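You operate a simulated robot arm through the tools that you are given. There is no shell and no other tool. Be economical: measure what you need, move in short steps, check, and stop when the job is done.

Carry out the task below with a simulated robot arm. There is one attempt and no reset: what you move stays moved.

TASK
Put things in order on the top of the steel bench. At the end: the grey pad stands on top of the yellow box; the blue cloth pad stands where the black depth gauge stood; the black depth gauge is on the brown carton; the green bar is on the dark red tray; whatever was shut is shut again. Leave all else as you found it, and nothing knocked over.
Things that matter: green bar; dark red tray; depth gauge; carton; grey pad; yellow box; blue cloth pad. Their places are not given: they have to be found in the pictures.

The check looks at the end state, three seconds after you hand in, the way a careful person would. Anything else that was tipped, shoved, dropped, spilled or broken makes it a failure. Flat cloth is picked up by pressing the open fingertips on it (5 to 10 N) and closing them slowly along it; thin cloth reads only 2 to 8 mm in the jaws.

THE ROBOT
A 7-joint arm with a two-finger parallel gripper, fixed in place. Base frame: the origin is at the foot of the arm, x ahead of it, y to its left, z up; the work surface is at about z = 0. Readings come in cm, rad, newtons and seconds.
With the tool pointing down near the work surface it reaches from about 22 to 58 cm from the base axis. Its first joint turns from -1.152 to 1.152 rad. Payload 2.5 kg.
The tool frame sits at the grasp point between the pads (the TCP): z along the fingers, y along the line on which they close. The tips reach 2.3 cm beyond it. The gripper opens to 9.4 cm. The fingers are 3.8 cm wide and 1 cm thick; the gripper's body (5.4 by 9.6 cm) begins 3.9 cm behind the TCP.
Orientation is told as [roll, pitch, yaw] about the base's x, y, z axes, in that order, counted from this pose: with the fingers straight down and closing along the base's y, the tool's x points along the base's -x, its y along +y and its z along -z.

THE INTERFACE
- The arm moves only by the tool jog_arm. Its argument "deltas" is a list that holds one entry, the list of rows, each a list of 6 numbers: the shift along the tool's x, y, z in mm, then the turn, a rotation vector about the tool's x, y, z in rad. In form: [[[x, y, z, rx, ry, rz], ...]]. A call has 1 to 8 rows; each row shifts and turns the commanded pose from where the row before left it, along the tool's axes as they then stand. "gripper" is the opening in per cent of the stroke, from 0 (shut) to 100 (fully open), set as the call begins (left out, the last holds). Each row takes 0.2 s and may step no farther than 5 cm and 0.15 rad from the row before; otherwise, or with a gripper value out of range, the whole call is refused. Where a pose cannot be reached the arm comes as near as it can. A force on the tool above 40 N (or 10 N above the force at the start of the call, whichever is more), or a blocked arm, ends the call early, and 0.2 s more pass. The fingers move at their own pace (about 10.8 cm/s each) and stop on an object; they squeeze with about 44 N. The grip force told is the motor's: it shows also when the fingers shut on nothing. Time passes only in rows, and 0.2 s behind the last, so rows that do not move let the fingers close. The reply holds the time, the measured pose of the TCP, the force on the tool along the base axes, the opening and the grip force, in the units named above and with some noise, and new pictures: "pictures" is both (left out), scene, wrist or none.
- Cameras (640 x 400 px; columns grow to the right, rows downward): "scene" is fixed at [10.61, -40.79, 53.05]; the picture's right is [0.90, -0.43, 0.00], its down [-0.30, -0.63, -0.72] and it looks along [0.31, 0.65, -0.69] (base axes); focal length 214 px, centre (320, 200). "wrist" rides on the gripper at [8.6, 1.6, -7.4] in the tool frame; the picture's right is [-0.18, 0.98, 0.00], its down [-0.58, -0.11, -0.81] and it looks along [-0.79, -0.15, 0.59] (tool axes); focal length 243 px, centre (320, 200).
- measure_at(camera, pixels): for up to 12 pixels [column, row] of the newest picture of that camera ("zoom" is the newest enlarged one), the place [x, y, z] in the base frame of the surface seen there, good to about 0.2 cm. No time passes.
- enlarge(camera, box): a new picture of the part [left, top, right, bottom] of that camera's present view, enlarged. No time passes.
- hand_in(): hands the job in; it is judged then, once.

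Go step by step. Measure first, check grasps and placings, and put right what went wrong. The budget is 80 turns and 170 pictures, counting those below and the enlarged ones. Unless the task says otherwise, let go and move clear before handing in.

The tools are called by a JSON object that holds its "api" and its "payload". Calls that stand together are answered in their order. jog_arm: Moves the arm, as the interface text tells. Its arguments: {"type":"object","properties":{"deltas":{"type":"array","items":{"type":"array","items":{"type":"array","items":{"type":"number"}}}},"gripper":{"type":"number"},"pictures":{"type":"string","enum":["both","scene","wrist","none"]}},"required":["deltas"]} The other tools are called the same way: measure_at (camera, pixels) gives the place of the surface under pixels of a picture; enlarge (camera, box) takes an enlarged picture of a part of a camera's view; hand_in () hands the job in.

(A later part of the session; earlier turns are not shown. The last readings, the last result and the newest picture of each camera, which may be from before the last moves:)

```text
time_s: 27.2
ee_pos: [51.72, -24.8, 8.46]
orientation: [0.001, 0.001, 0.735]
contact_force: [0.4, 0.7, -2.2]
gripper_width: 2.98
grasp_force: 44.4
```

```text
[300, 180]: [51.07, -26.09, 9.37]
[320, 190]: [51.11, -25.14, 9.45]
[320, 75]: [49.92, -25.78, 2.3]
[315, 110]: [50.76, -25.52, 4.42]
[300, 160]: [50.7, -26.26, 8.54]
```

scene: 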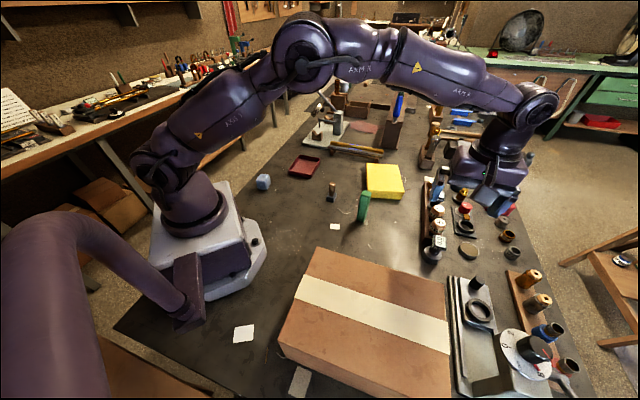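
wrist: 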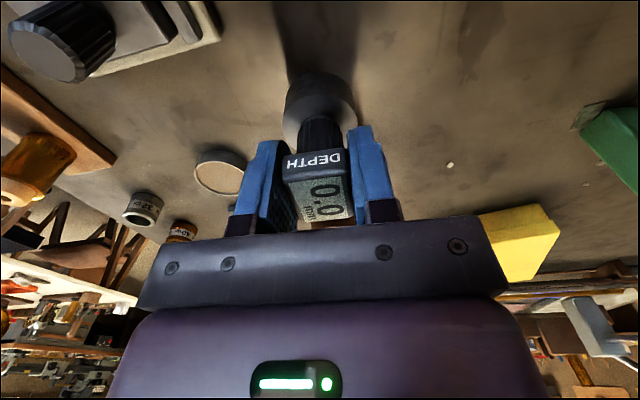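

It is lifted (weight ≈2 N), so the earlier lift was too abrupt. Continue raising gently with ramped steps.

{"api": "jog_arm", "payload": {"deltas": [[[0, 0, -4, 0, 0, 0], [0, 0, -7, 0, 0, 0], [0, 0, -10, 0, 0, 0], [0, 0, -12, 0, 0, 0], [0, 0, -12, 0, 0, 0], [0, 0, -12, 0, 0, 0], [0, 0, -8, 0, 0, 0], [0, 0, -4, 0, 0, 0]]], "pictures": "wrist"}}

{"api": "jog_arm", "payload": {"deltas": [[[0, 0, -4, 0, 0, 0], [0, 0, -7, 0, 0, 0], [0, 0, -10, 0, 0, 0], [0, 0, -12, 0, 0, 0], [0, 0, -12, 0, 0, 0], [0, 0, -12, 0, 0, 0], [0, 0, -8, 0, 0, 0], [0, 0, -4, 0, 0, 0]]], "pictures": "wrist"}}

```text
time_s: 29.0
ee_pos: [51.52, -25.01, 15.27]
orientation: [0.001, 0.0, 0.734]
contact_force: [-0.1, 0.0, -1.9]
gripper_width: 2.94
grasp_force: 43.7
```

wrist: 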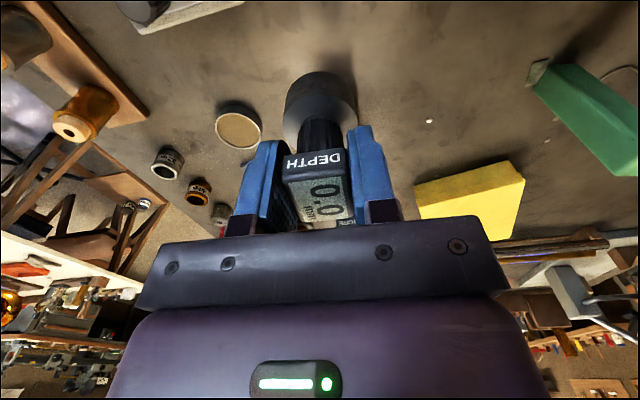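

```text
time_s: 30.8
ee_pos: [51.51, -24.83, 22.25]
orientation: [0.001, 0.001, 0.733]
contact_force: [0.6, -0.5, -2.5]
gripper_width: 2.97
grasp_force: 44.0
```

wrist: 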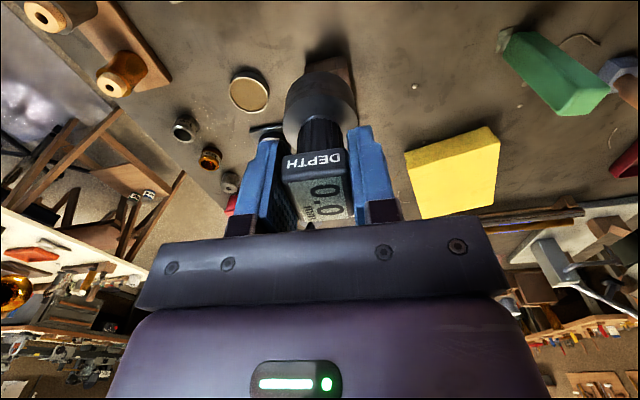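

Firmly held at z 22. Moving gently to above the carton in two ramped calls.

{"api": "jog_arm", "payload": {"deltas": [[[4.2, 2.5, 0, 0, 0, 0], [9.4, 5.7, 0, 0, 0, 0], [15.7, 9.5, 0, 0, 0, 0], [18.9, 11.3, 0, 0, 0, 0], [18.9, 11.3, 0, 0, 0, 0], [18.9, 11.3, 0, 0, 0, 0], [12.6, 7.6, 0, 0, 0, 0], [6.3, 3.8, 0, 0, 0, 0]]], "pictures": "none"}}

{"api": "jog_arm", "payload": {"deltas": [[[4.2, 2.5, 0, 0, 0, 0], [9.4, 5.7, 0, 0, 0, 0], [15.7, 9.5, 0, 0, 0, 0], [18.9, 11.3, 0, 0, 0, 0], [18.9, 11.3, 0, 0, 0, 0], [18.9, 11.3, 0, 0, 0, 0], [12.6, 7.6, 0, 0, 0, 0], [6.3, 3.8, 0, 0, 0, 0]]], "pictures": "both"}}

```text
time_s: 32.6
ee_pos: [39.72, -26.98, 22.15]
orientation: [0.002, 0.0, 0.733]
contact_force: [-0.1, -0.7, -2.0]
gripper_width: 2.96
grasp_force: 43.9
```

```text
time_s: 34.4
ee_pos: [27.4, -29.6, 22.16]
orientation: [0.001, 0.001, 0.735]
contact_force: [-0.3, -0.5, -2.3]
gripper_width: 2.96
grasp_force: 44.3
```

scene: 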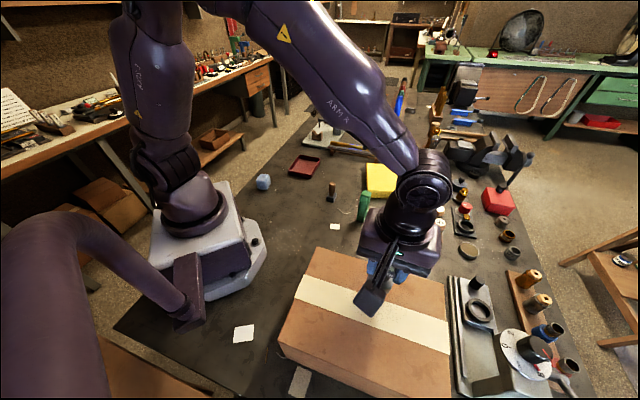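
wrist: 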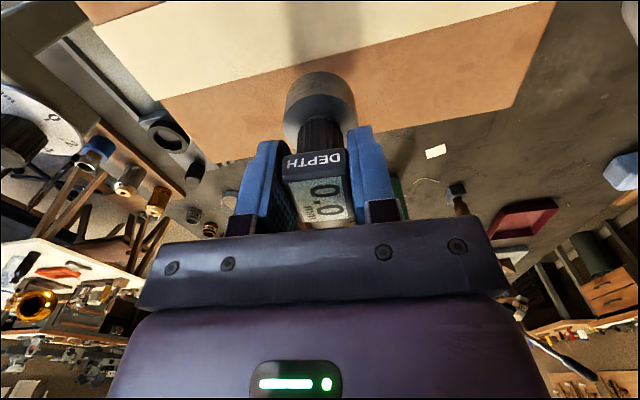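

Now lower onto the carton: target TCP z ≈ 19.75, watching the force.

{"api": "jog_arm", "payload": {"deltas": [[[0, 0, 4, 0, 0, 0], [0, 0, 6, 0, 0, 0], [0, 0, 6, 0, 0, 0], [0, 0, 4, 0, 0, 0], [0, 0, 2, 0, 0, 0], [0, 0, 1, 0, 0, 0]]], "pictures": "none"}}

{"api": "jog_arm", "payload": {"deltas": [[[0, 0, 1, 0, 0, 0], [0, 0, 0, 0, 0, 0]]], "pictures": "wrist"}}

```text
time_s: 35.8
ee_pos: [27.6, -29.59, 19.91]
orientation: [-0.001, 0.0, 0.735]
contact_force: [0.2, -0.5, -2.4]
gripper_width: 2.98
grasp_force: 43.9
```

```text
time_s: 36.4
ee_pos: [27.43, -29.59, 19.67]
orientation: [-0.001, 0.001, 0.735]
contact_force: [-0.8, -0.1, -2.2]
gripper_width: 2.96
grasp_force: 44.1
```

wrist: 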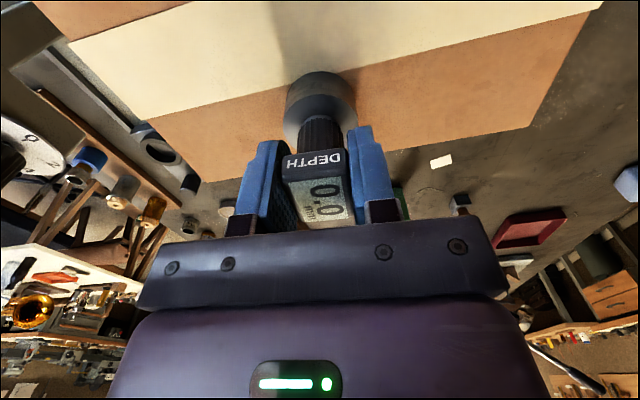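

Not yet in contact (still −2.2 N). Continue 1 mm at a time.

{"api": "jog_arm", "payload": {"deltas": [[[0, 0, 1, 0, 0, 0], [0, 0, 0, 0, 0, 0]]], "pictures": "none"}}

{"api": "jog_arm", "payload": {"deltas": [[[0, 0, 1, 0, 0, 0], [0, 0, 0, 0, 0, 0]]], "pictures": "none"}}

```text
time_s: 37.0
ee_pos: [27.53, -29.63, 19.69]
orientation: [-0.001, -0.001, 0.735]
contact_force: [0.9, 0.8, -1.5]
gripper_width: 2.97
grasp_force: 43.9
```

```text
time_s: 37.6
ee_pos: [27.52, -29.7, 19.59]
orientation: [-0.002, 0.0, 0.736]
contact_force: [-2.0, 0.9, 10.5]
gripper_width: 2.96
grasp_force: 43.8
```

Contact (+10.5 N). Ease up half a millimetre, open, and withdraw upward.

{"api": "jog_arm", "payload": {"deltas": [[[0, 0, -0.7, 0, 0, 0], [0, 0, 0, 0, 0, 0]]], "pictures": "none"}}

{"api": "jog_arm", "payload": {"deltas": [[[0, 0, 0, 0, 0, 0], [0, 0, 0, 0, 0, 0], [0, 0, 0, 0, 0, 0], [0, 0, -20, 0, 0, 0], [0, 0, -40, 0, 0, 0], [0, 0, -50, 0, 0, 0]]], "gripper": 100, "pictures": "both"}}

```text
time_s: 38.2
ee_pos: [27.49, -29.55, 19.63]
orientation: [0.0, -0.001, 0.734]
contact_force: [0.3, -0.5, 1.0]
gripper_width: 2.96
grasp_force: 43.6
```

```text
time_s: 39.6
ee_pos: [27.47, -29.6, 30.62]
orientation: [0.001, 0.0, 0.735]
contact_force: [-0.1, -0.1, 0.3]
gripper_width: 9.41
grasp_force: 0.1
```

scene: 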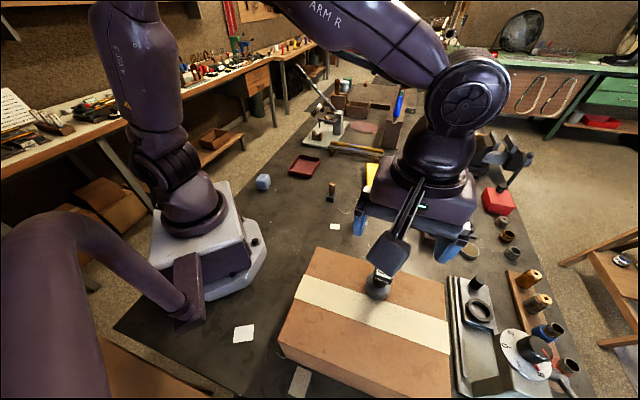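
wrist: 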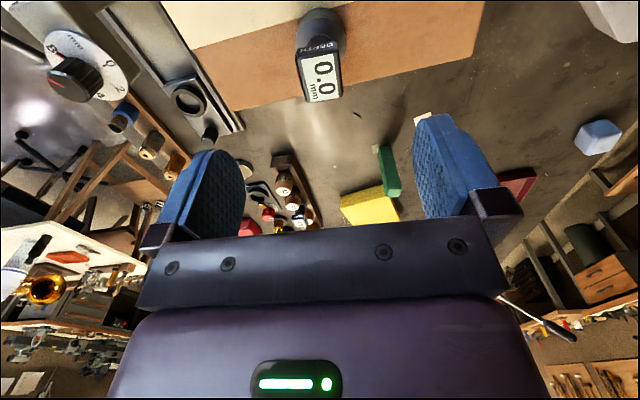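

Gauge stands on the carton at wrist (320,60). Next the green bar: move to view it.

{"api": "jog_arm", "payload": {"deltas": [[[-39.7, 30.4, 0, 0, 0, 0], [-39.7, 30.4, 0, 0, 0, 0], [-39.7, 30.4, 0, 0, 0, 0], [-39.7, 30.4, 0, 0, 0, 0], [-39.7, 30.4, 0, 0, 0, 0], [0, 0, 0, 0, 0, 0.15], [0, 0, 0, 0, 0, 0.15], [0, 0, 0, 0, 0, 0.15]]], "pictures": "both"}}

{"api": "enlarge", "payload": {"camera": "scene", "box": [270, 140, 390, 240]}}

{"api": "enlarge", "payload": {"camera": "wrist", "box": [180, 0, 480, 160]}}

```text
time_s: 41.4
ee_pos: [32.11, -5.09, 30.7]
orientation: [-0.001, 0.001, 0.281]
contact_force: [0.1, 0.1, 0.4]
gripper_width: 9.42
grasp_force: 0.0
```

scene: 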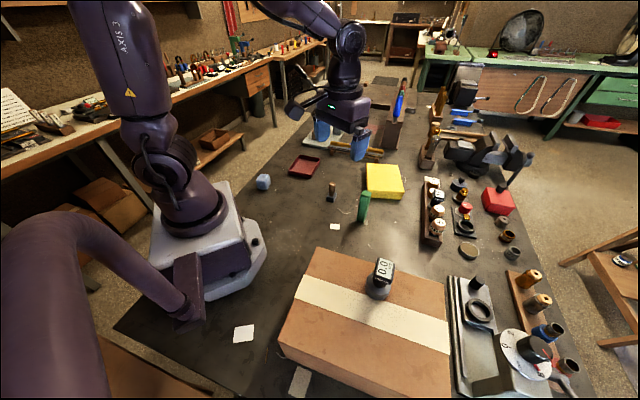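
wrist: 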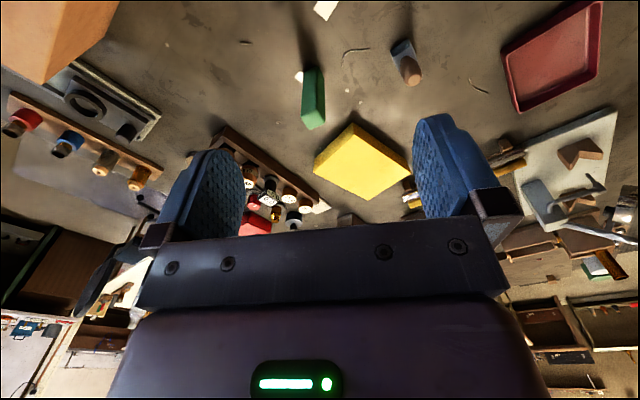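

```text
4.00 times, centred on (330, 190) of scene
```

zoom: 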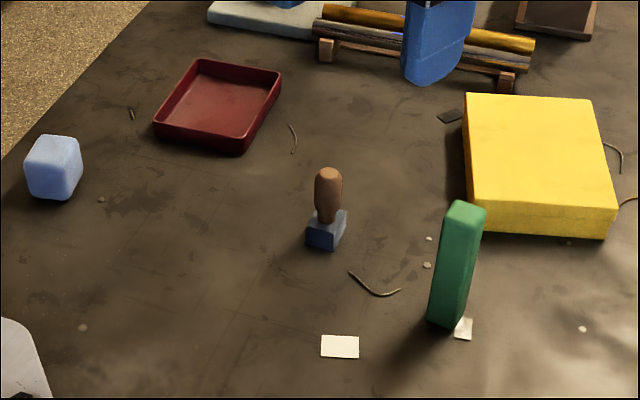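

```text
2.13 times, centred on (330, 80) of wrist
```

zoom: 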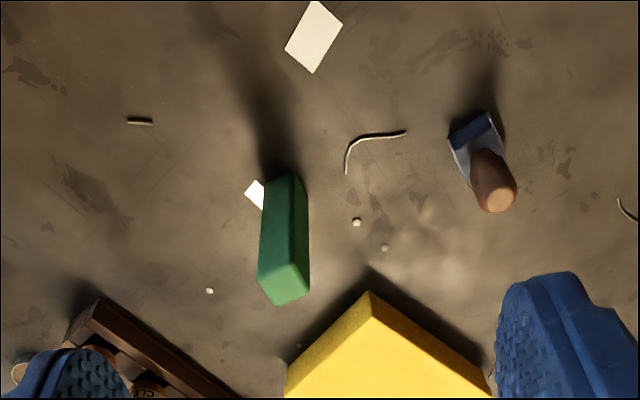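

Measure the bar's top face and the tray.

{"api": "measure_at", "payload": {"camera": "zoom", "pixels": [[262, 275], [281, 300], [306, 292], [296, 265], [283, 284], [264, 195], [300, 195], [285, 200]]}}

{"api": "enlarge", "payload": {"camera": "wrist", "box": [290, 50, 340, 140]}}

{"api": "measure_at", "payload": {"camera": "wrist", "pixels": [[502, 55], [590, 2], [603, 5], [598, 75], [518, 110], [560, 55], [585, 70], [522, 100], [510, 58], [592, 12]]}}

{"api": "measure_at", "payload": {"camera": "scene", "pixels": [[320, 156], [309, 172], [330, 177], [341, 158], [324, 166], [358, 222], [355, 219], [384, 192], [367, 192], [365, 190]]}}

```text
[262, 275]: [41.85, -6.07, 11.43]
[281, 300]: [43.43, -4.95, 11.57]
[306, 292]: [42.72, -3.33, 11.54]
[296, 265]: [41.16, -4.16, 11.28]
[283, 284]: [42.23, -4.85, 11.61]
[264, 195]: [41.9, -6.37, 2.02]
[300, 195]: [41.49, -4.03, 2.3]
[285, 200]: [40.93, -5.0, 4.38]
```

```text
4.44 times, centred on (315, 95) of wrist
```

zoom: 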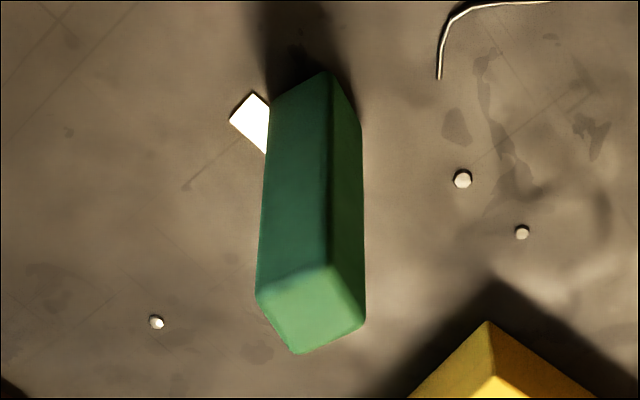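

```text
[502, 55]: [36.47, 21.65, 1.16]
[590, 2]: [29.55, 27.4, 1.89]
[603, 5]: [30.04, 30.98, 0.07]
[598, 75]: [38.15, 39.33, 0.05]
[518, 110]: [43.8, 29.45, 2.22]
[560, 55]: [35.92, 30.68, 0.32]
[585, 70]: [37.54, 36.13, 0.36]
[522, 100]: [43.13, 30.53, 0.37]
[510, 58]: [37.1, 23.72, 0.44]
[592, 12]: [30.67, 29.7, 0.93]
```

```text
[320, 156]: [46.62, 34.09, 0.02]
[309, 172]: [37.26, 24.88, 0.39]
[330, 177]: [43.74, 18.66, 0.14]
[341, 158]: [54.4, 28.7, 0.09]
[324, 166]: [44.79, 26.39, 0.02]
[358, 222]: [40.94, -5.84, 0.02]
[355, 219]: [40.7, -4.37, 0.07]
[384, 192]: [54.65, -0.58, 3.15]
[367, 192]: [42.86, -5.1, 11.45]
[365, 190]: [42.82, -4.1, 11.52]
```

Bar centre ≈ (42.3,-4.7), top 11.5, faces along ~33°/120°; tray centre ≈ (36.7,28.5), floor 0.35, rim 2.2. Align with yaw 0.55 above the bar.

{"api": "jog_arm", "payload": {"deltas": [[[0, 0, 0, 0, 0, -0.135], [0, 0, 0, 0, 0, -0.135], [-44.5, -25, 0, 0, 0, 0], [-44.5, -25, 0, 0, 0, 0], [0, 0, 45, 0, 0, 0], [0, 0, 45, 0, 0, 0], [0, 0, 47, 0, 0, 0]]], "pictures": "both"}}

{"api": "enlarge", "payload": {"camera": "wrist", "box": [220, 0, 440, 220]}}

```text
refused: row 3 steps farther than a row can; nothing moved
```

```text
1.82 times, centred on (330, 110) of wrist
```

zoom: 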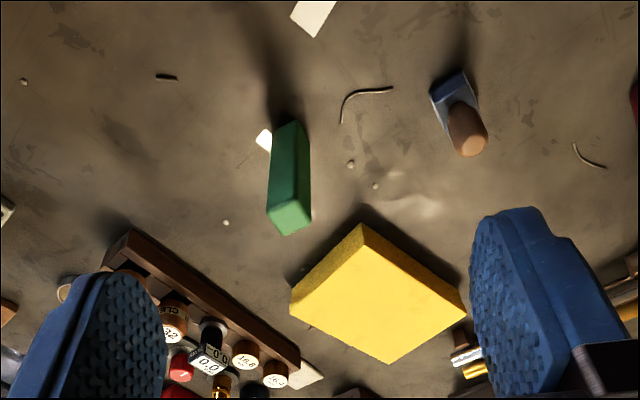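

Row 3 was slightly too long; split it into three.

{"api": "jog_arm", "payload": {"deltas": [[[0, 0, 0, 0, 0, -0.135], [0, 0, 0, 0, 0, -0.135], [-29.7, -16.7, 0, 0, 0, 0], [-29.7, -16.7, 0, 0, 0, 0], [-29.6, -16.6, 0, 0, 0, 0], [0, 0, 45, 0, 0, 0], [0, 0, 45, 0, 0, 0], [0, 0, 45, 0, 0, 0]]], "pictures": "both"}}

{"api": "enlarge", "payload": {"camera": "wrist", "box": [220, 0, 440, 220]}}

```text
time_s: 43.2
ee_pos: [42.35, -4.53, 17.18]
orientation: [0.0, 0.0, 0.555]
contact_force: [1.0, 0.3, -0.1]
gripper_width: 9.4
grasp_force: 0.0
```

scene: 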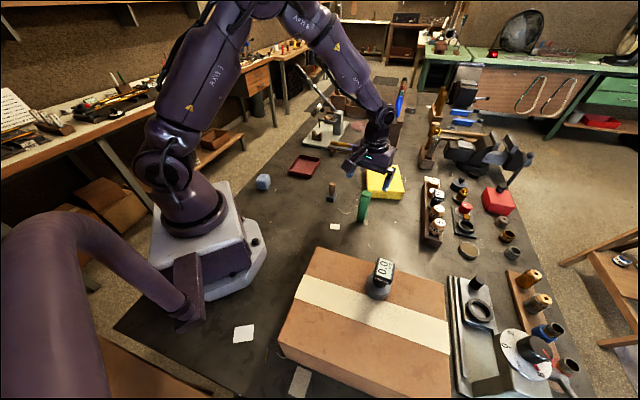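
wrist: 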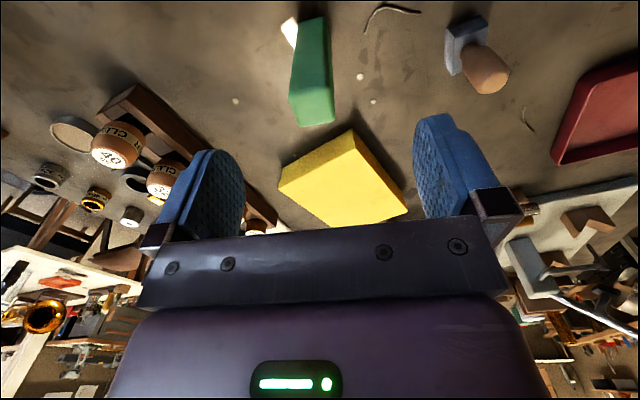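

```text
1.82 times, centred on (330, 110) of wrist
```

zoom: 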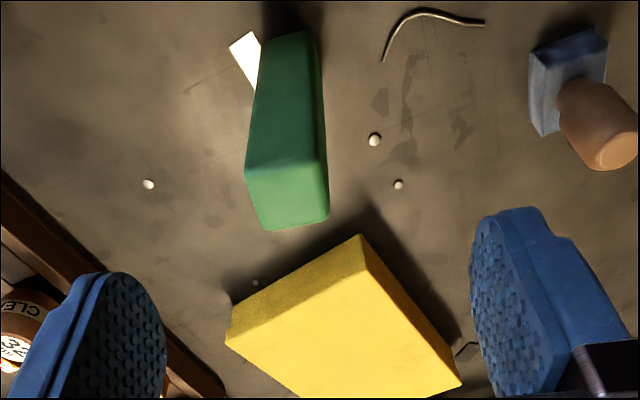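

{"api": "measure_at", "payload": {"camera": "zoom", "pixels": [[250, 178], [265, 224], [325, 213], [320, 172], [288, 195], [258, 110], [318, 100]]}}

```text
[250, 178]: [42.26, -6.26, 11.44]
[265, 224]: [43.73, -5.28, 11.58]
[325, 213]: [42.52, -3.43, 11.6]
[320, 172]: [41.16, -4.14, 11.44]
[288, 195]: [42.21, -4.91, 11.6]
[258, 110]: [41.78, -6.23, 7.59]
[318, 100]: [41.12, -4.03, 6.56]
```

Alignment good (bar at 120°). Descend to z≈8.4 and close.

{"api": "jog_arm", "payload": {"deltas": [[[0, -1.5, 40, 0, 0, 0.03], [0, 0, 30, 0, 0, 0], [0, 0, 18, 0, 0, 0], [0, 0, 0, 0, 0, 0]]], "pictures": "wrist"}}

{"api": "jog_arm", "payload": {"deltas": [[[0, 0, 0, 0, 0, 0], [0, 0, 0, 0, 0, 0], [0, 0, 0, 0, 0, 0], [0, 0, -1, 0, 0, 0], [0, 0, -2, 0, 0, 0], [0, 0, -3, 0, 0, 0], [0, 0, -4, 0, 0, 0]]], "gripper": 0, "pictures": "wrist"}}

```text
time_s: 44.2
ee_pos: [42.4, -4.69, 8.48]
orientation: [0.001, -0.001, 0.524]
contact_force: [0.3, 0.0, 0.0]
gripper_width: 9.4
grasp_force: 0.0
```

wrist: 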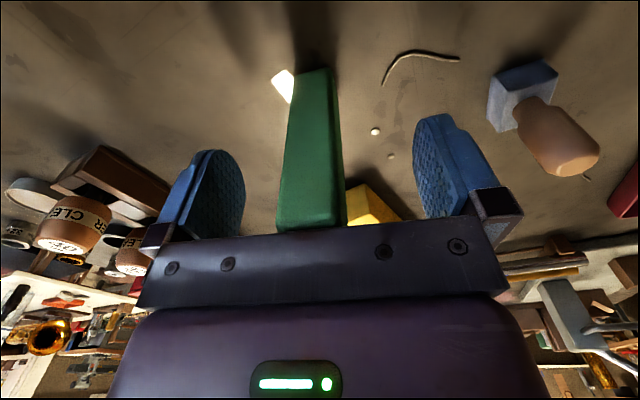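

```text
time_s: 45.8
ee_pos: [42.26, -4.7, 9.36]
orientation: [0.002, 0.001, 0.524]
contact_force: [1.0, -1.3, -2.1]
gripper_width: 2.55
grasp_force: 43.9
```

wrist: 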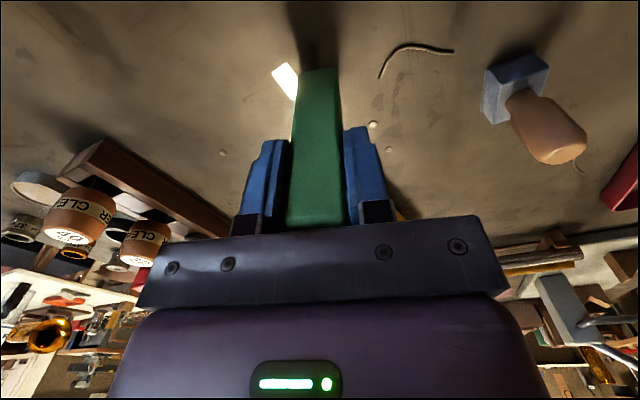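

Bar held and rising (2.55 cm). Lift, then carry gently toward the tray.

{"api": "jog_arm", "payload": {"deltas": [[[0, 0, -5, 0, 0, 0], [0, 0, -10, 0, 0, 0], [0, 0, -15, 0, 0, 0], [0, 0, -18, 0, 0, 0], [0, 0, -18, 0, 0, 0], [0, 0, -18, 0, 0, 0], [0, 0, -14, 0, 0, 0], [0, 0, -8, 0, 0, 0]]], "pictures": "none"}}

{"api": "jog_arm", "payload": {"deltas": [[[-2.3, 6.3, 0, 0, 0, 0], [-5.3, 14.2, 0, 0, 0, 0], [-8.8, 23.7, 0, 0, 0, 0], [-10.6, 28.4, 0, 0, 0, 0], [-10.6, 28.4, 0, 0, 0, 0], [-10.6, 28.4, 0, 0, 0, 0], [-7, 18.9, 0, 0, 0, 0], [-3.5, 9.5, 0, 0, 0, 0]]], "pictures": "none"}}

{"api": "jog_arm", "payload": {"deltas": [[[-2.3, 6.3, 0, 0, 0, 0], [-5.3, 14.2, 0, 0, 0, 0], [-8.8, 23.7, 0, 0, 0, 0], [-10.6, 28.4, 0, 0, 0, 0], [-10.6, 28.4, 0, 0, 0, 0], [-10.6, 28.4, 0, 0, 0, 0], [-7, 18.9, 0, 0, 0, 0], [-3.5, 9.5, 0, 0, 0, 0]]], "pictures": "both"}}

```text
time_s: 47.6
ee_pos: [42.3, -4.7, 20.06]
orientation: [0.001, 0.001, 0.522]
contact_force: [0.3, 0.2, -1.2]
gripper_width: 2.55
grasp_force: 43.8
```

```text
time_s: 49.4
ee_pos: [39.52, 12.05, 20.09]
orientation: [0.0, 0.001, 0.525]
contact_force: [0.1, 0.2, -0.9]
gripper_width: 2.56
grasp_force: 43.5
```

```text
time_s: 51.2
ee_pos: [36.84, 28.56, 19.97]
orientation: [0.002, 0.0, 0.523]
contact_force: [0.6, -0.6, -1.9]
gripper_width: 2.6
grasp_force: 44.2
```

scene: 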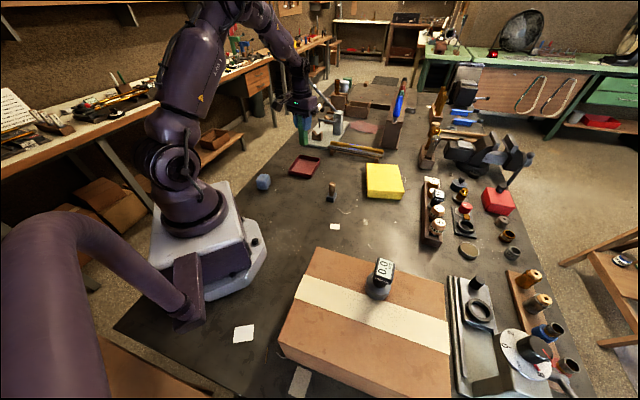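
wrist: 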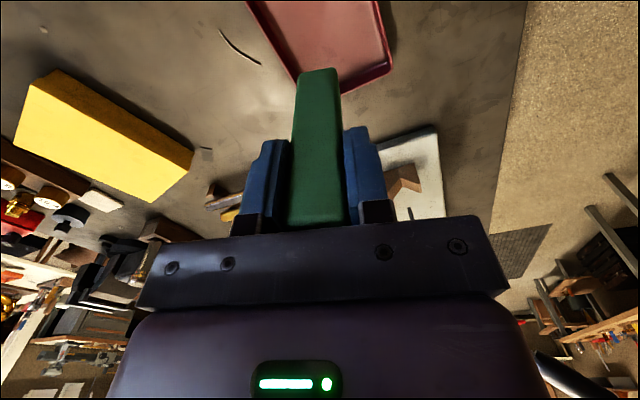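

Verify the tray's extent before lowering.

{"api": "measure_at", "payload": {"camera": "scene", "pixels": [[299, 156], [319, 160], [310, 175], [290, 170], [304, 166], [310, 165], [298, 166]]}}

{"api": "measure_at", "payload": {"camera": "wrist", "pixels": [[342, 90], [389, 68], [375, 8], [252, 8], [298, 75], [330, 30]]}}

```text
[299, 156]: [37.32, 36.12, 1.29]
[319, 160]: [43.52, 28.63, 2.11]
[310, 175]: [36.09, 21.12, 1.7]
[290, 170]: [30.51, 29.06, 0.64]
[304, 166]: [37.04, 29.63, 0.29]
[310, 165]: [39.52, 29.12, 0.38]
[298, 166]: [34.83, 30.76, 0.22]
```

```text
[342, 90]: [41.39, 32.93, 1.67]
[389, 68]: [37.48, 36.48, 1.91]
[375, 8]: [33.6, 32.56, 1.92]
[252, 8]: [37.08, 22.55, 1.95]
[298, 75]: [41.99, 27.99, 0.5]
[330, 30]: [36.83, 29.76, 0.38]
```

Centred over the tray. Lower.

{"api": "jog_arm", "payload": {"deltas": [[[0, 0, 6, 0, 0, 0], [0, 0, 14, 0, 0, 0], [0, 0, 20, 0, 0, 0], [0, 0, 22, 0, 0, 0], [0, 0, 20, 0, 0, 0], [0, 0, 14, 0, 0, 0], [0, 0, 8, 0, 0, 0], [0, 0, 4, 0, 0, 0]]], "pictures": "wrist"}}

{"api": "jog_arm", "payload": {"deltas": [[[0, 0, 1, 0, 0, 0], [0, 0, 1, 0, 0, 0], [0, 0, 0, 0, 0, 0]]], "pictures": "none"}}

{"api": "jog_arm", "payload": {"deltas": [[[0, 0, 1, 0, 0, 0], [0, 0, 0, 0, 0, 0]]], "pictures": "none"}}

```text
time_s: 53.0
ee_pos: [36.78, 28.58, 9.16]
orientation: [-0.001, 0.001, 0.523]
contact_force: [0.2, -0.2, -1.8]
gripper_width: 2.53
grasp_force: 43.6
```

wrist: 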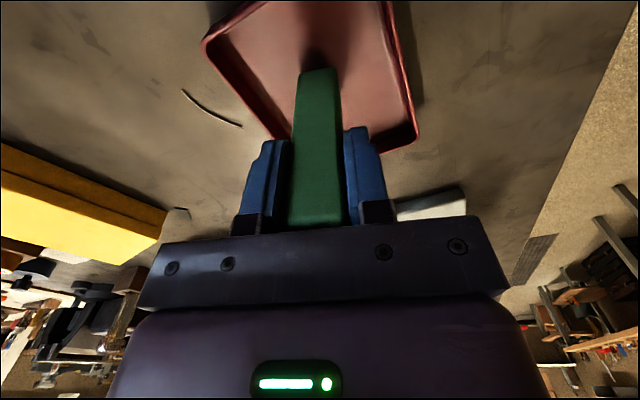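

```text
time_s: 53.8
ee_pos: [36.73, 28.41, 8.88]
orientation: [0.0, 0.0, 0.524]
contact_force: [-0.1, -0.9, -1.1]
gripper_width: 2.58
grasp_force: 44.1
```

```text
time_s: 54.4
ee_pos: [36.78, 28.51, 8.98]
orientation: [0.0, -0.001, 0.523]
contact_force: [0.1, 0.7, -1.3]
gripper_width: 2.54
grasp_force: 44.2
```

{"api": "jog_arm", "payload": {"deltas": [[[0, 0, 1, 0, 0, 0], [0, 0, 0, 0, 0, 0]]], "pictures": "none"}}

{"api": "jog_arm", "payload": {"deltas": [[[0, 0, 1, 0, 0, 0], [0, 0, 0, 0, 0, 0]]], "pictures": "wrist"}}

{"api": "enlarge", "payload": {"camera": "wrist", "box": [0, 120, 250, 280]}}

```text
time_s: 55.0
ee_pos: [36.84, 28.44, 8.94]
orientation: [0.0, -0.001, 0.523]
contact_force: [-3.6, -4.0, 13.4]
gripper_width: 2.51
grasp_force: 43.6
```

```text
time_s: 55.6
ee_pos: [36.9, 28.48, 8.73]
orientation: [0.001, -0.003, 0.524]
contact_force: [-5.9, -5.5, 29.5]
gripper_width: 2.56
grasp_force: 43.8
```

wrist: 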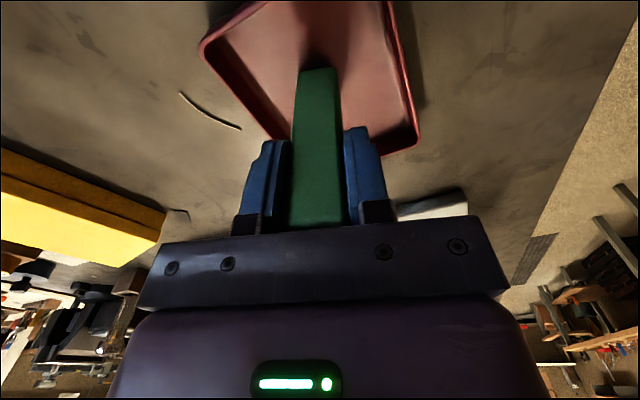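

```text
2.50 times, centred on (125, 200) of wrist
```

zoom: 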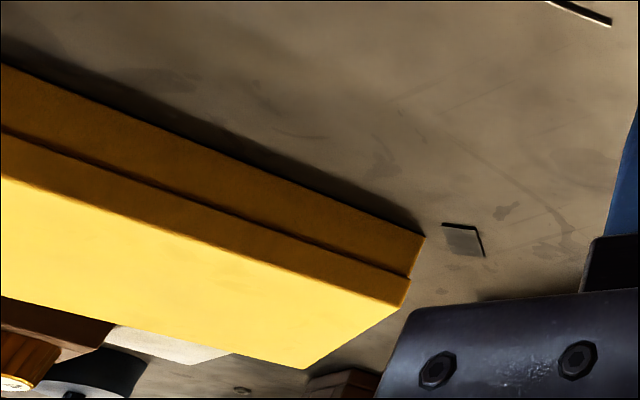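

The bar touches the tray floor (29 N, a bit much). Ease off 2 mm, release and rise.

{"api": "jog_arm", "payload": {"deltas": [[[0, 0, -1.5, 0, 0, 0], [0, 0, 0, 0, 0, 0]]], "pictures": "none"}}

{"api": "jog_arm", "payload": {"deltas": [[[0, 0, 0, 0, 0, 0], [0, 0, 0, 0, 0, 0], [0, 0, 0, 0, 0, 0], [0, 0, -20, 0, 0, 0], [0, 0, -40, 0, 0, 0], [0, 0, -40, 0, 0, 0]]], "gripper": 100, "pictures": "both"}}

{"api": "enlarge", "payload": {"camera": "scene", "box": [240, 130, 350, 210]}}

```text
time_s: 56.2
ee_pos: [36.71, 28.45, 8.83]
orientation: [-0.001, -0.002, 0.525]
contact_force: [4.1, 1.7, 7.9]
gripper_width: 2.57
grasp_force: 44.1
```

```text
time_s: 57.6
ee_pos: [36.78, 28.56, 18.69]
orientation: [0.001, 0.0, 0.524]
contact_force: [-0.4, -0.1, -0.3]
gripper_width: 9.4
grasp_force: 0.0
```

scene: 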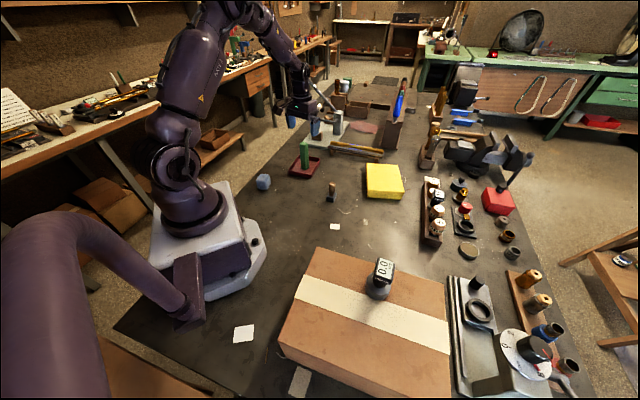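
wrist: 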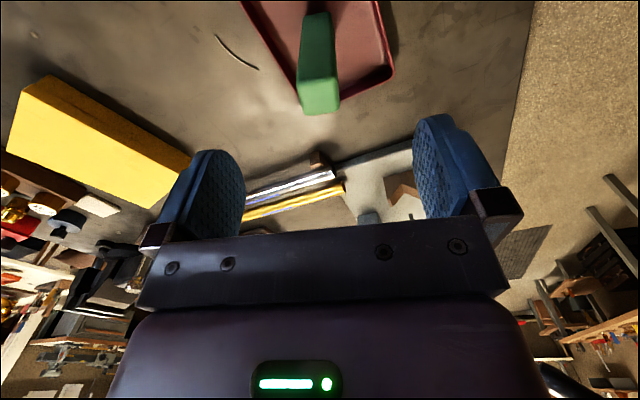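

```text
5.00 times, centred on (295, 170) of scene
```

zoom: 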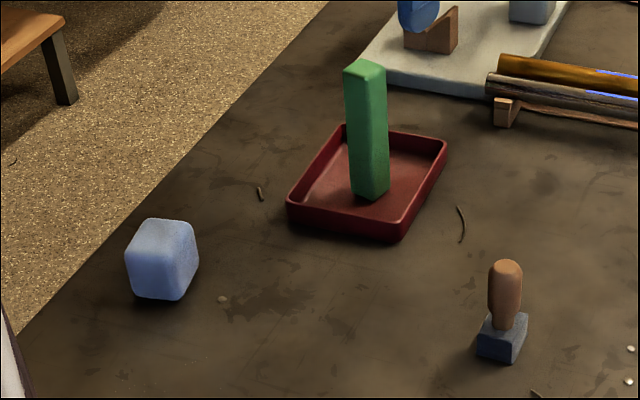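

Bar stands on the tray. Measure the yellow box (it has a lid seam), and go for close-ups of the two pads.

{"api": "measure_at", "payload": {"camera": "scene", "pixels": [[367, 165], [397, 166], [403, 191], [369, 190], [384, 178], [369, 194], [402, 198], [385, 194], [385, 197]]}}

{"api": "jog_arm", "payload": {"deltas": [[[37.9, -19.7, 0, 0, 0, 0], [37.9, -19.7, 0, 0, 0, 0], [37.9, -19.7, 0, 0, 0, 0], [37.9, -19.7, 0, 0, 0, 0], [37.9, -19.7, 0, 0, 0, 0], [37.9, -19.7, 0, 0, 0, 0], [0, 0, 40, 0, 0, 0.1]]], "pictures": "wrist"}}

```text
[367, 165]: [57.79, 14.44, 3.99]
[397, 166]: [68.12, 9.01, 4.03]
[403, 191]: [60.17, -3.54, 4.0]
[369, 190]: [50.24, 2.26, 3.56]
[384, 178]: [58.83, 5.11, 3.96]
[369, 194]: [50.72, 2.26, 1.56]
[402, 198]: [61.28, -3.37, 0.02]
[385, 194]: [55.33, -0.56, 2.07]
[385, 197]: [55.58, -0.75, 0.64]
```

```text
time_s: 59.2
ee_pos: [22.78, 6.89, 14.77]
orientation: [0.0, -0.001, 0.424]
contact_force: [0.2, -0.3, 0.2]
gripper_width: 9.35
grasp_force: 0.1
```

wrist: 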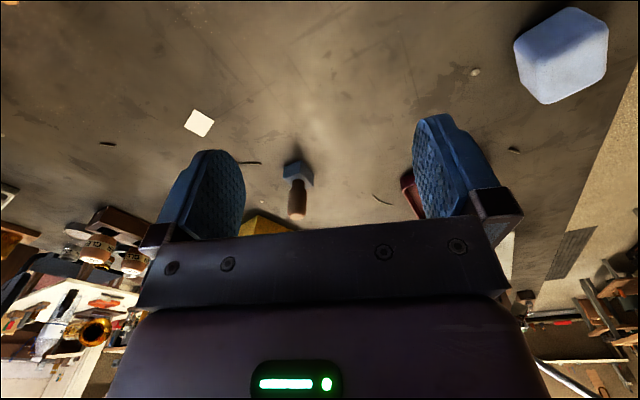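

{"api": "enlarge", "payload": {"camera": "wrist", "box": [270, 145, 330, 220]}}

{"api": "enlarge", "payload": {"camera": "wrist", "box": [500, 0, 620, 115]}}

{"api": "enlarge", "payload": {"camera": "wrist", "box": [260, 0, 640, 220]}}

```text
5.33 times, centred on (300, 182) of wrist
```

zoom: 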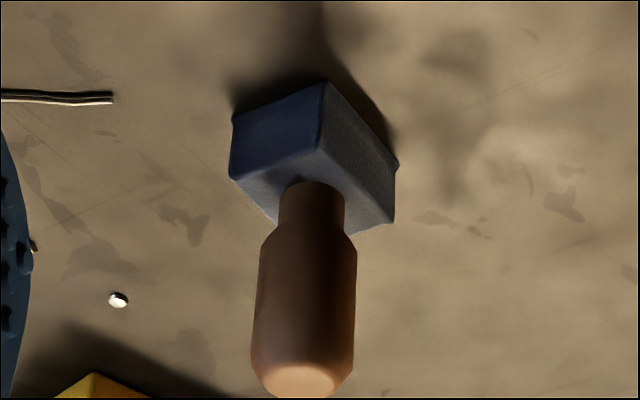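

```text
3.48 times, centred on (560, 58) of wrist
```

zoom: 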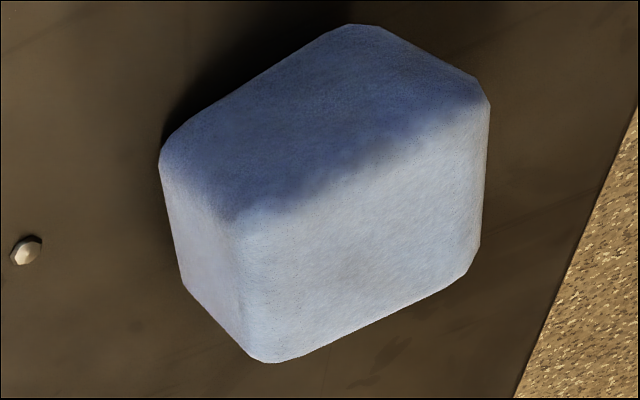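

```text
1.68 times, centred on (450, 110) of wrist
```

zoom: 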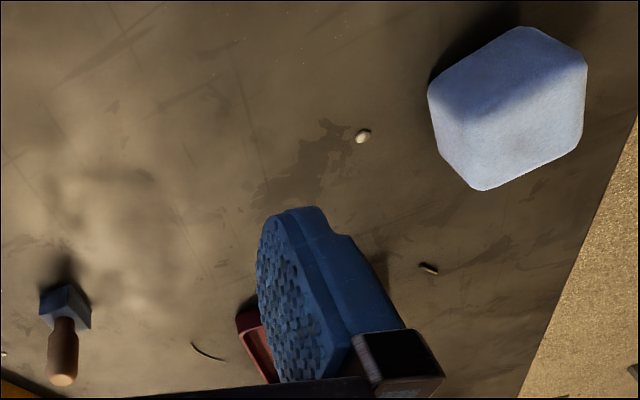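

Both show bluish tint; before deciding, I want to inspect the yellow box's lid seam for a hinge or handle, since the grey pad might be inside.

{"api": "jog_arm", "payload": {"deltas": [[[-22, -34, 0, 0, 0, 0], [-22, -34, 0, 0, 0, 0], [-22, -34, 0, 0, 0, 0], [-22, -34, 0, 0, 0, 0], [-22, -34, 0, 0, 0, 0], [0, 0, 35, 0, 0, -0.1], [0, 0, 30, 0, 0, -0.1]]], "pictures": "wrist"}}

{"api": "enlarge", "payload": {"camera": "wrist", "box": [240, 60, 420, 230]}}

```text
time_s: 60.8
ee_pos: [39.77, -4.1, 8.27]
orientation: [0.001, 0.0, 0.626]
contact_force: [-0.3, -0.5, -0.1]
gripper_width: 9.38
grasp_force: 0.0
```

wrist: 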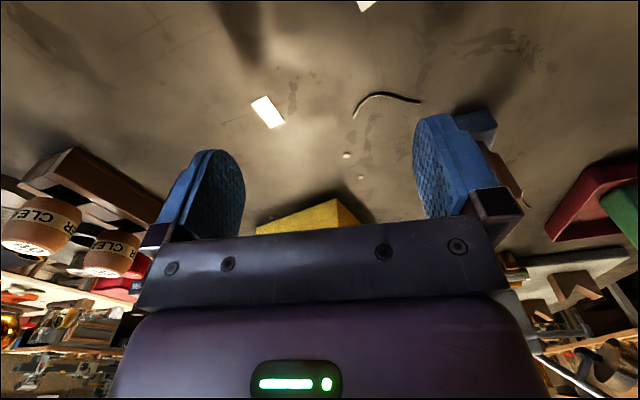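

```text
2.35 times, centred on (330, 145) of wrist
```

zoom: 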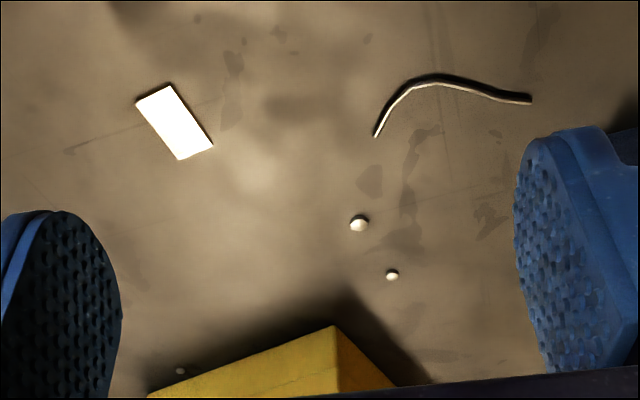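

{"api": "jog_arm", "payload": {"deltas": [[[0, 0, -20, 0, 0, 0], [-40, 0, 0, 0, 0, 0], [-40, 0, 0, 0, 0, 0], [-20, 0, 0, 0, 0, 0]]], "pictures": "wrist"}}

{"api": "enlarge", "payload": {"camera": "wrist", "box": [180, 30, 440, 200]}}

{"api": "enlarge", "payload": {"camera": "scene", "box": [360, 155, 415, 205]}}

```text
time_s: 61.8
ee_pos: [48.01, 1.78, 10.29]
orientation: [0.0, 0.0, 0.624]
contact_force: [0.1, 0.0, 0.2]
gripper_width: 9.42
grasp_force: 0.1
```

wrist: 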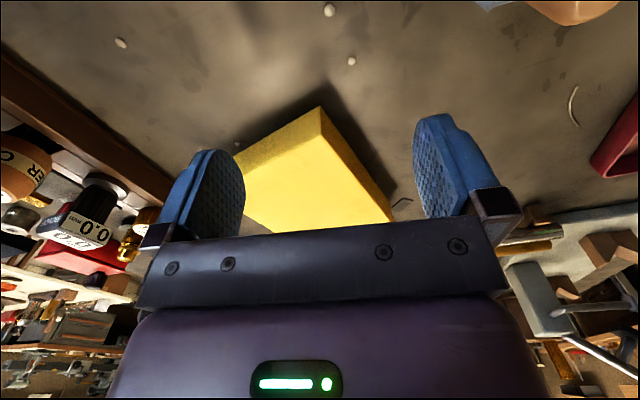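

```text
2.35 times, centred on (310, 115) of wrist
```

zoom: 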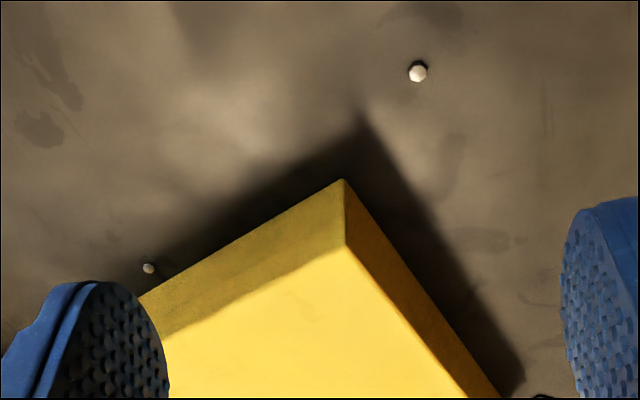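

```text
8.00 times, centred on (388, 180) of scene
```

zoom: 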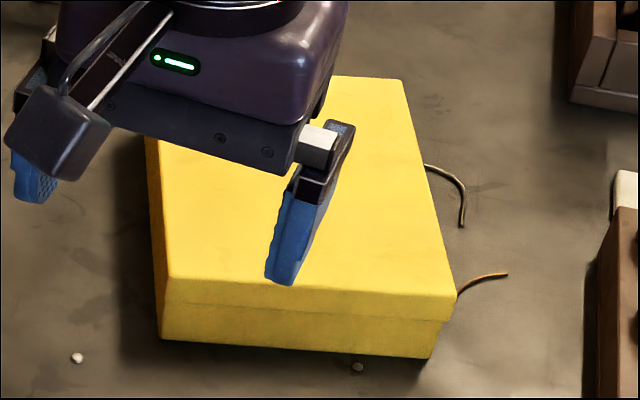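

The yellow box has no handle and is too wide to open, so the two pads must be cube and stamp. I'll compare their colours with tiny enlarged patches beside neutral references.

{"api": "enlarge", "payload": {"camera": "scene", "box": [260, 174, 266, 178]}}

{"api": "enlarge", "payload": {"camera": "scene", "box": [331, 192, 337, 197]}}

{"api": "enlarge", "payload": {"camera": "scene", "box": [331, 222, 341, 230]}}

{"api": "enlarge", "payload": {"camera": "scene", "box": [325, 193, 333, 200]}}

{"api": "enlarge", "payload": {"camera": "scene", "box": [257, 180, 267, 188]}}

```text
16.00 times, centred on (263, 176) of scene
```

zoom: 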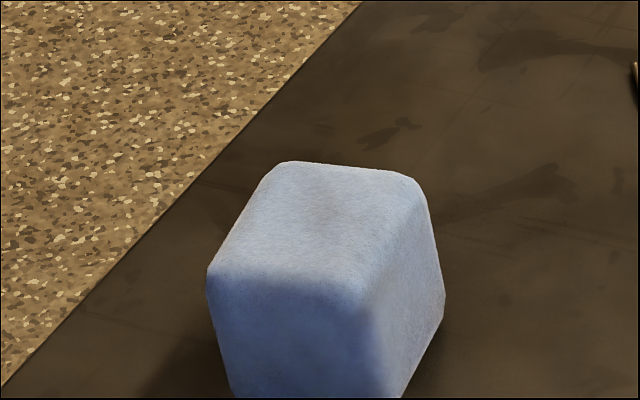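

```text
16.00 times, centred on (334, 194) of scene
```

zoom: 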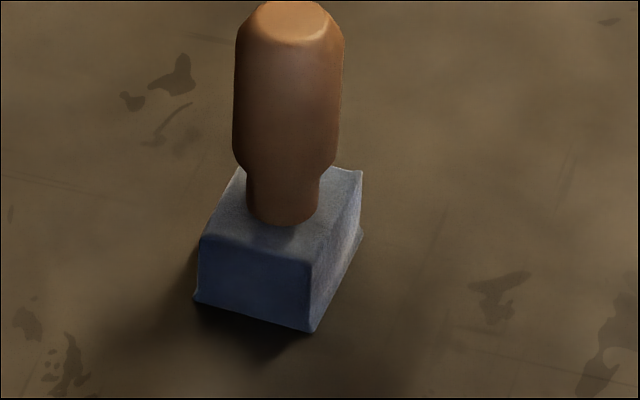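

```text
16.00 times, centred on (336, 226) of scene
```

zoom: 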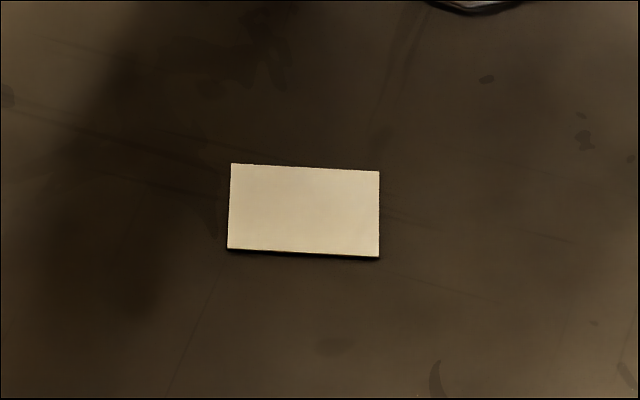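

```text
16.00 times, centred on (329, 196) of scene
```

zoom: 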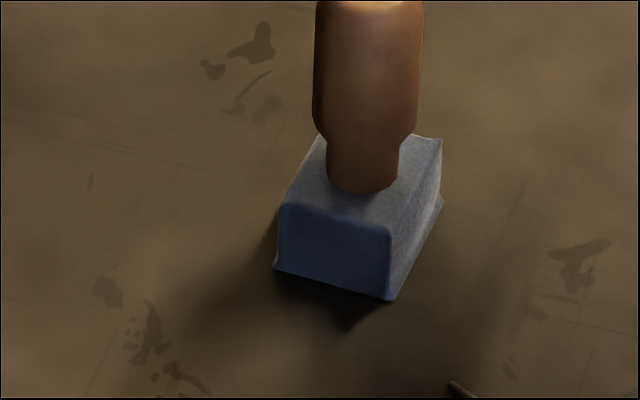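

```text
16.00 times, centred on (262, 184) of scene
```

zoom: 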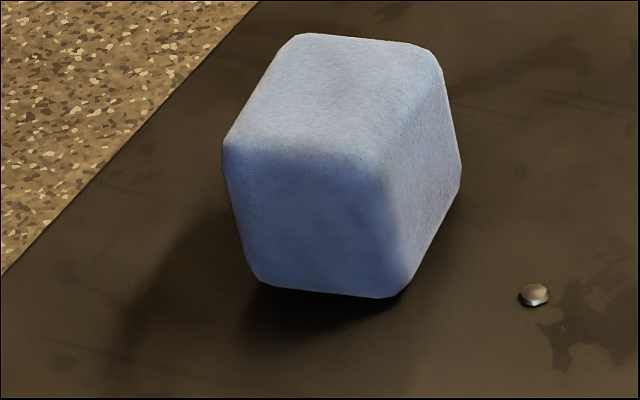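

The hues are still close; check known-neutral surfaces (robot's white base, fixture plate) facing the same way for the light's tint.

{"api": "enlarge", "payload": {"camera": "scene", "box": [200, 220, 270, 300]}}

{"api": "enlarge", "payload": {"camera": "scene", "box": [300, 105, 350, 155]}}

{"api": "enlarge", "payload": {"camera": "scene", "box": [450, 280, 490, 330]}}

```text
5.00 times, centred on (235, 260) of scene
```

zoom: 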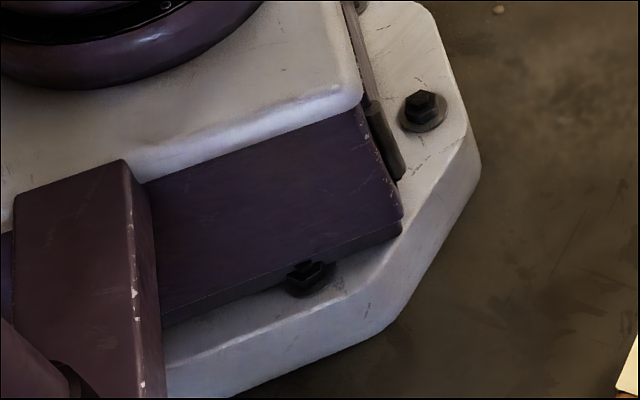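

```text
8.00 times, centred on (325, 130) of scene
```

zoom: 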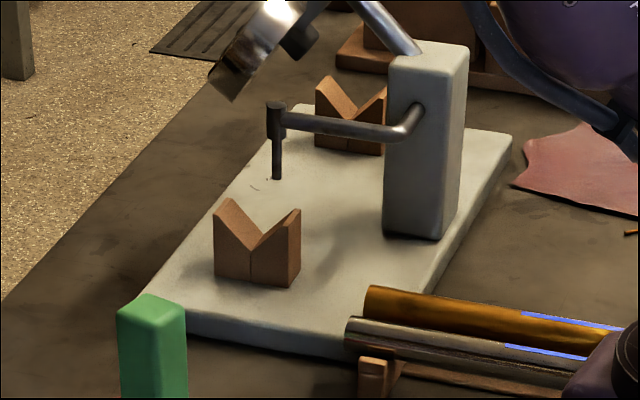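

```text
8.00 times, centred on (470, 305) of scene
```

zoom: 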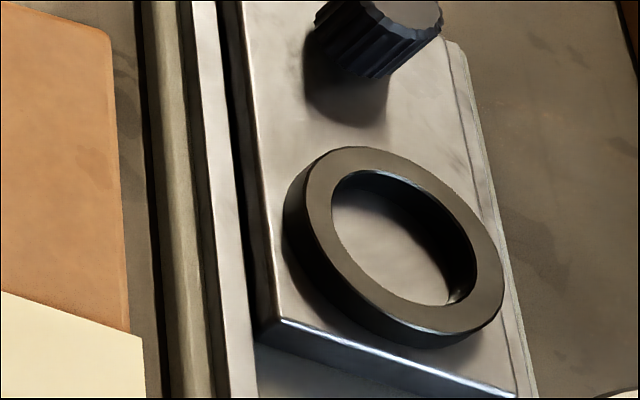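

Neutral surfaces show a bluish window tint; correcting for it the handled pad is the greyer one and the cube clearly blue. So: handled pad = grey pad, cube = blue cloth pad. Move above the handled pad.

{"api": "jog_arm", "payload": {"deltas": [[[0, 0, -40, 0, 0, 0], [17.7, 34.1, 0, 0, 0, 0], [17.7, 34.1, 0, 0, 0, 0], [17.7, 34.1, 0, 0, 0, 0]]], "pictures": "wrist"}}

{"api": "enlarge", "payload": {"camera": "wrist", "box": [260, 0, 400, 120]}}

```text
time_s: 62.8
ee_pos: [38.02, 6.67, 14.2]
orientation: [0.002, 0.0, 0.623]
contact_force: [0.8, 0.3, 0.4]
gripper_width: 9.38
grasp_force: 0.1
```

wrist: 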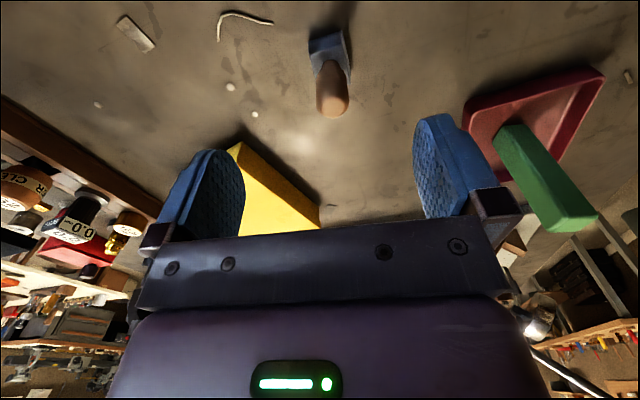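

```text
3.33 times, centred on (330, 60) of wrist
```

zoom: 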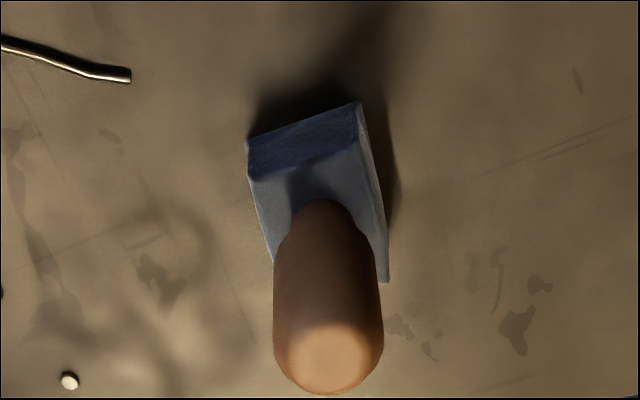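

{"api": "measure_at", "payload": {"camera": "zoom", "pixels": [[330, 360], [325, 220], [300, 300], [360, 300], [255, 180], [355, 150], [385, 275], [270, 240], [250, 145], [358, 108], [330, 385]]}}

```text
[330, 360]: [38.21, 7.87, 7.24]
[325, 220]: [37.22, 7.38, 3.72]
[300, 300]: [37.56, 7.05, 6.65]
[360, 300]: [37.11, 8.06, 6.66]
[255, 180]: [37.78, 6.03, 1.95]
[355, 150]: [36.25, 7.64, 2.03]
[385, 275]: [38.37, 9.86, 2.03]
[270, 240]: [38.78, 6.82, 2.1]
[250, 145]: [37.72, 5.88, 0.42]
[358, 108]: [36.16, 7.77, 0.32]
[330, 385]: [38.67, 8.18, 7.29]
```

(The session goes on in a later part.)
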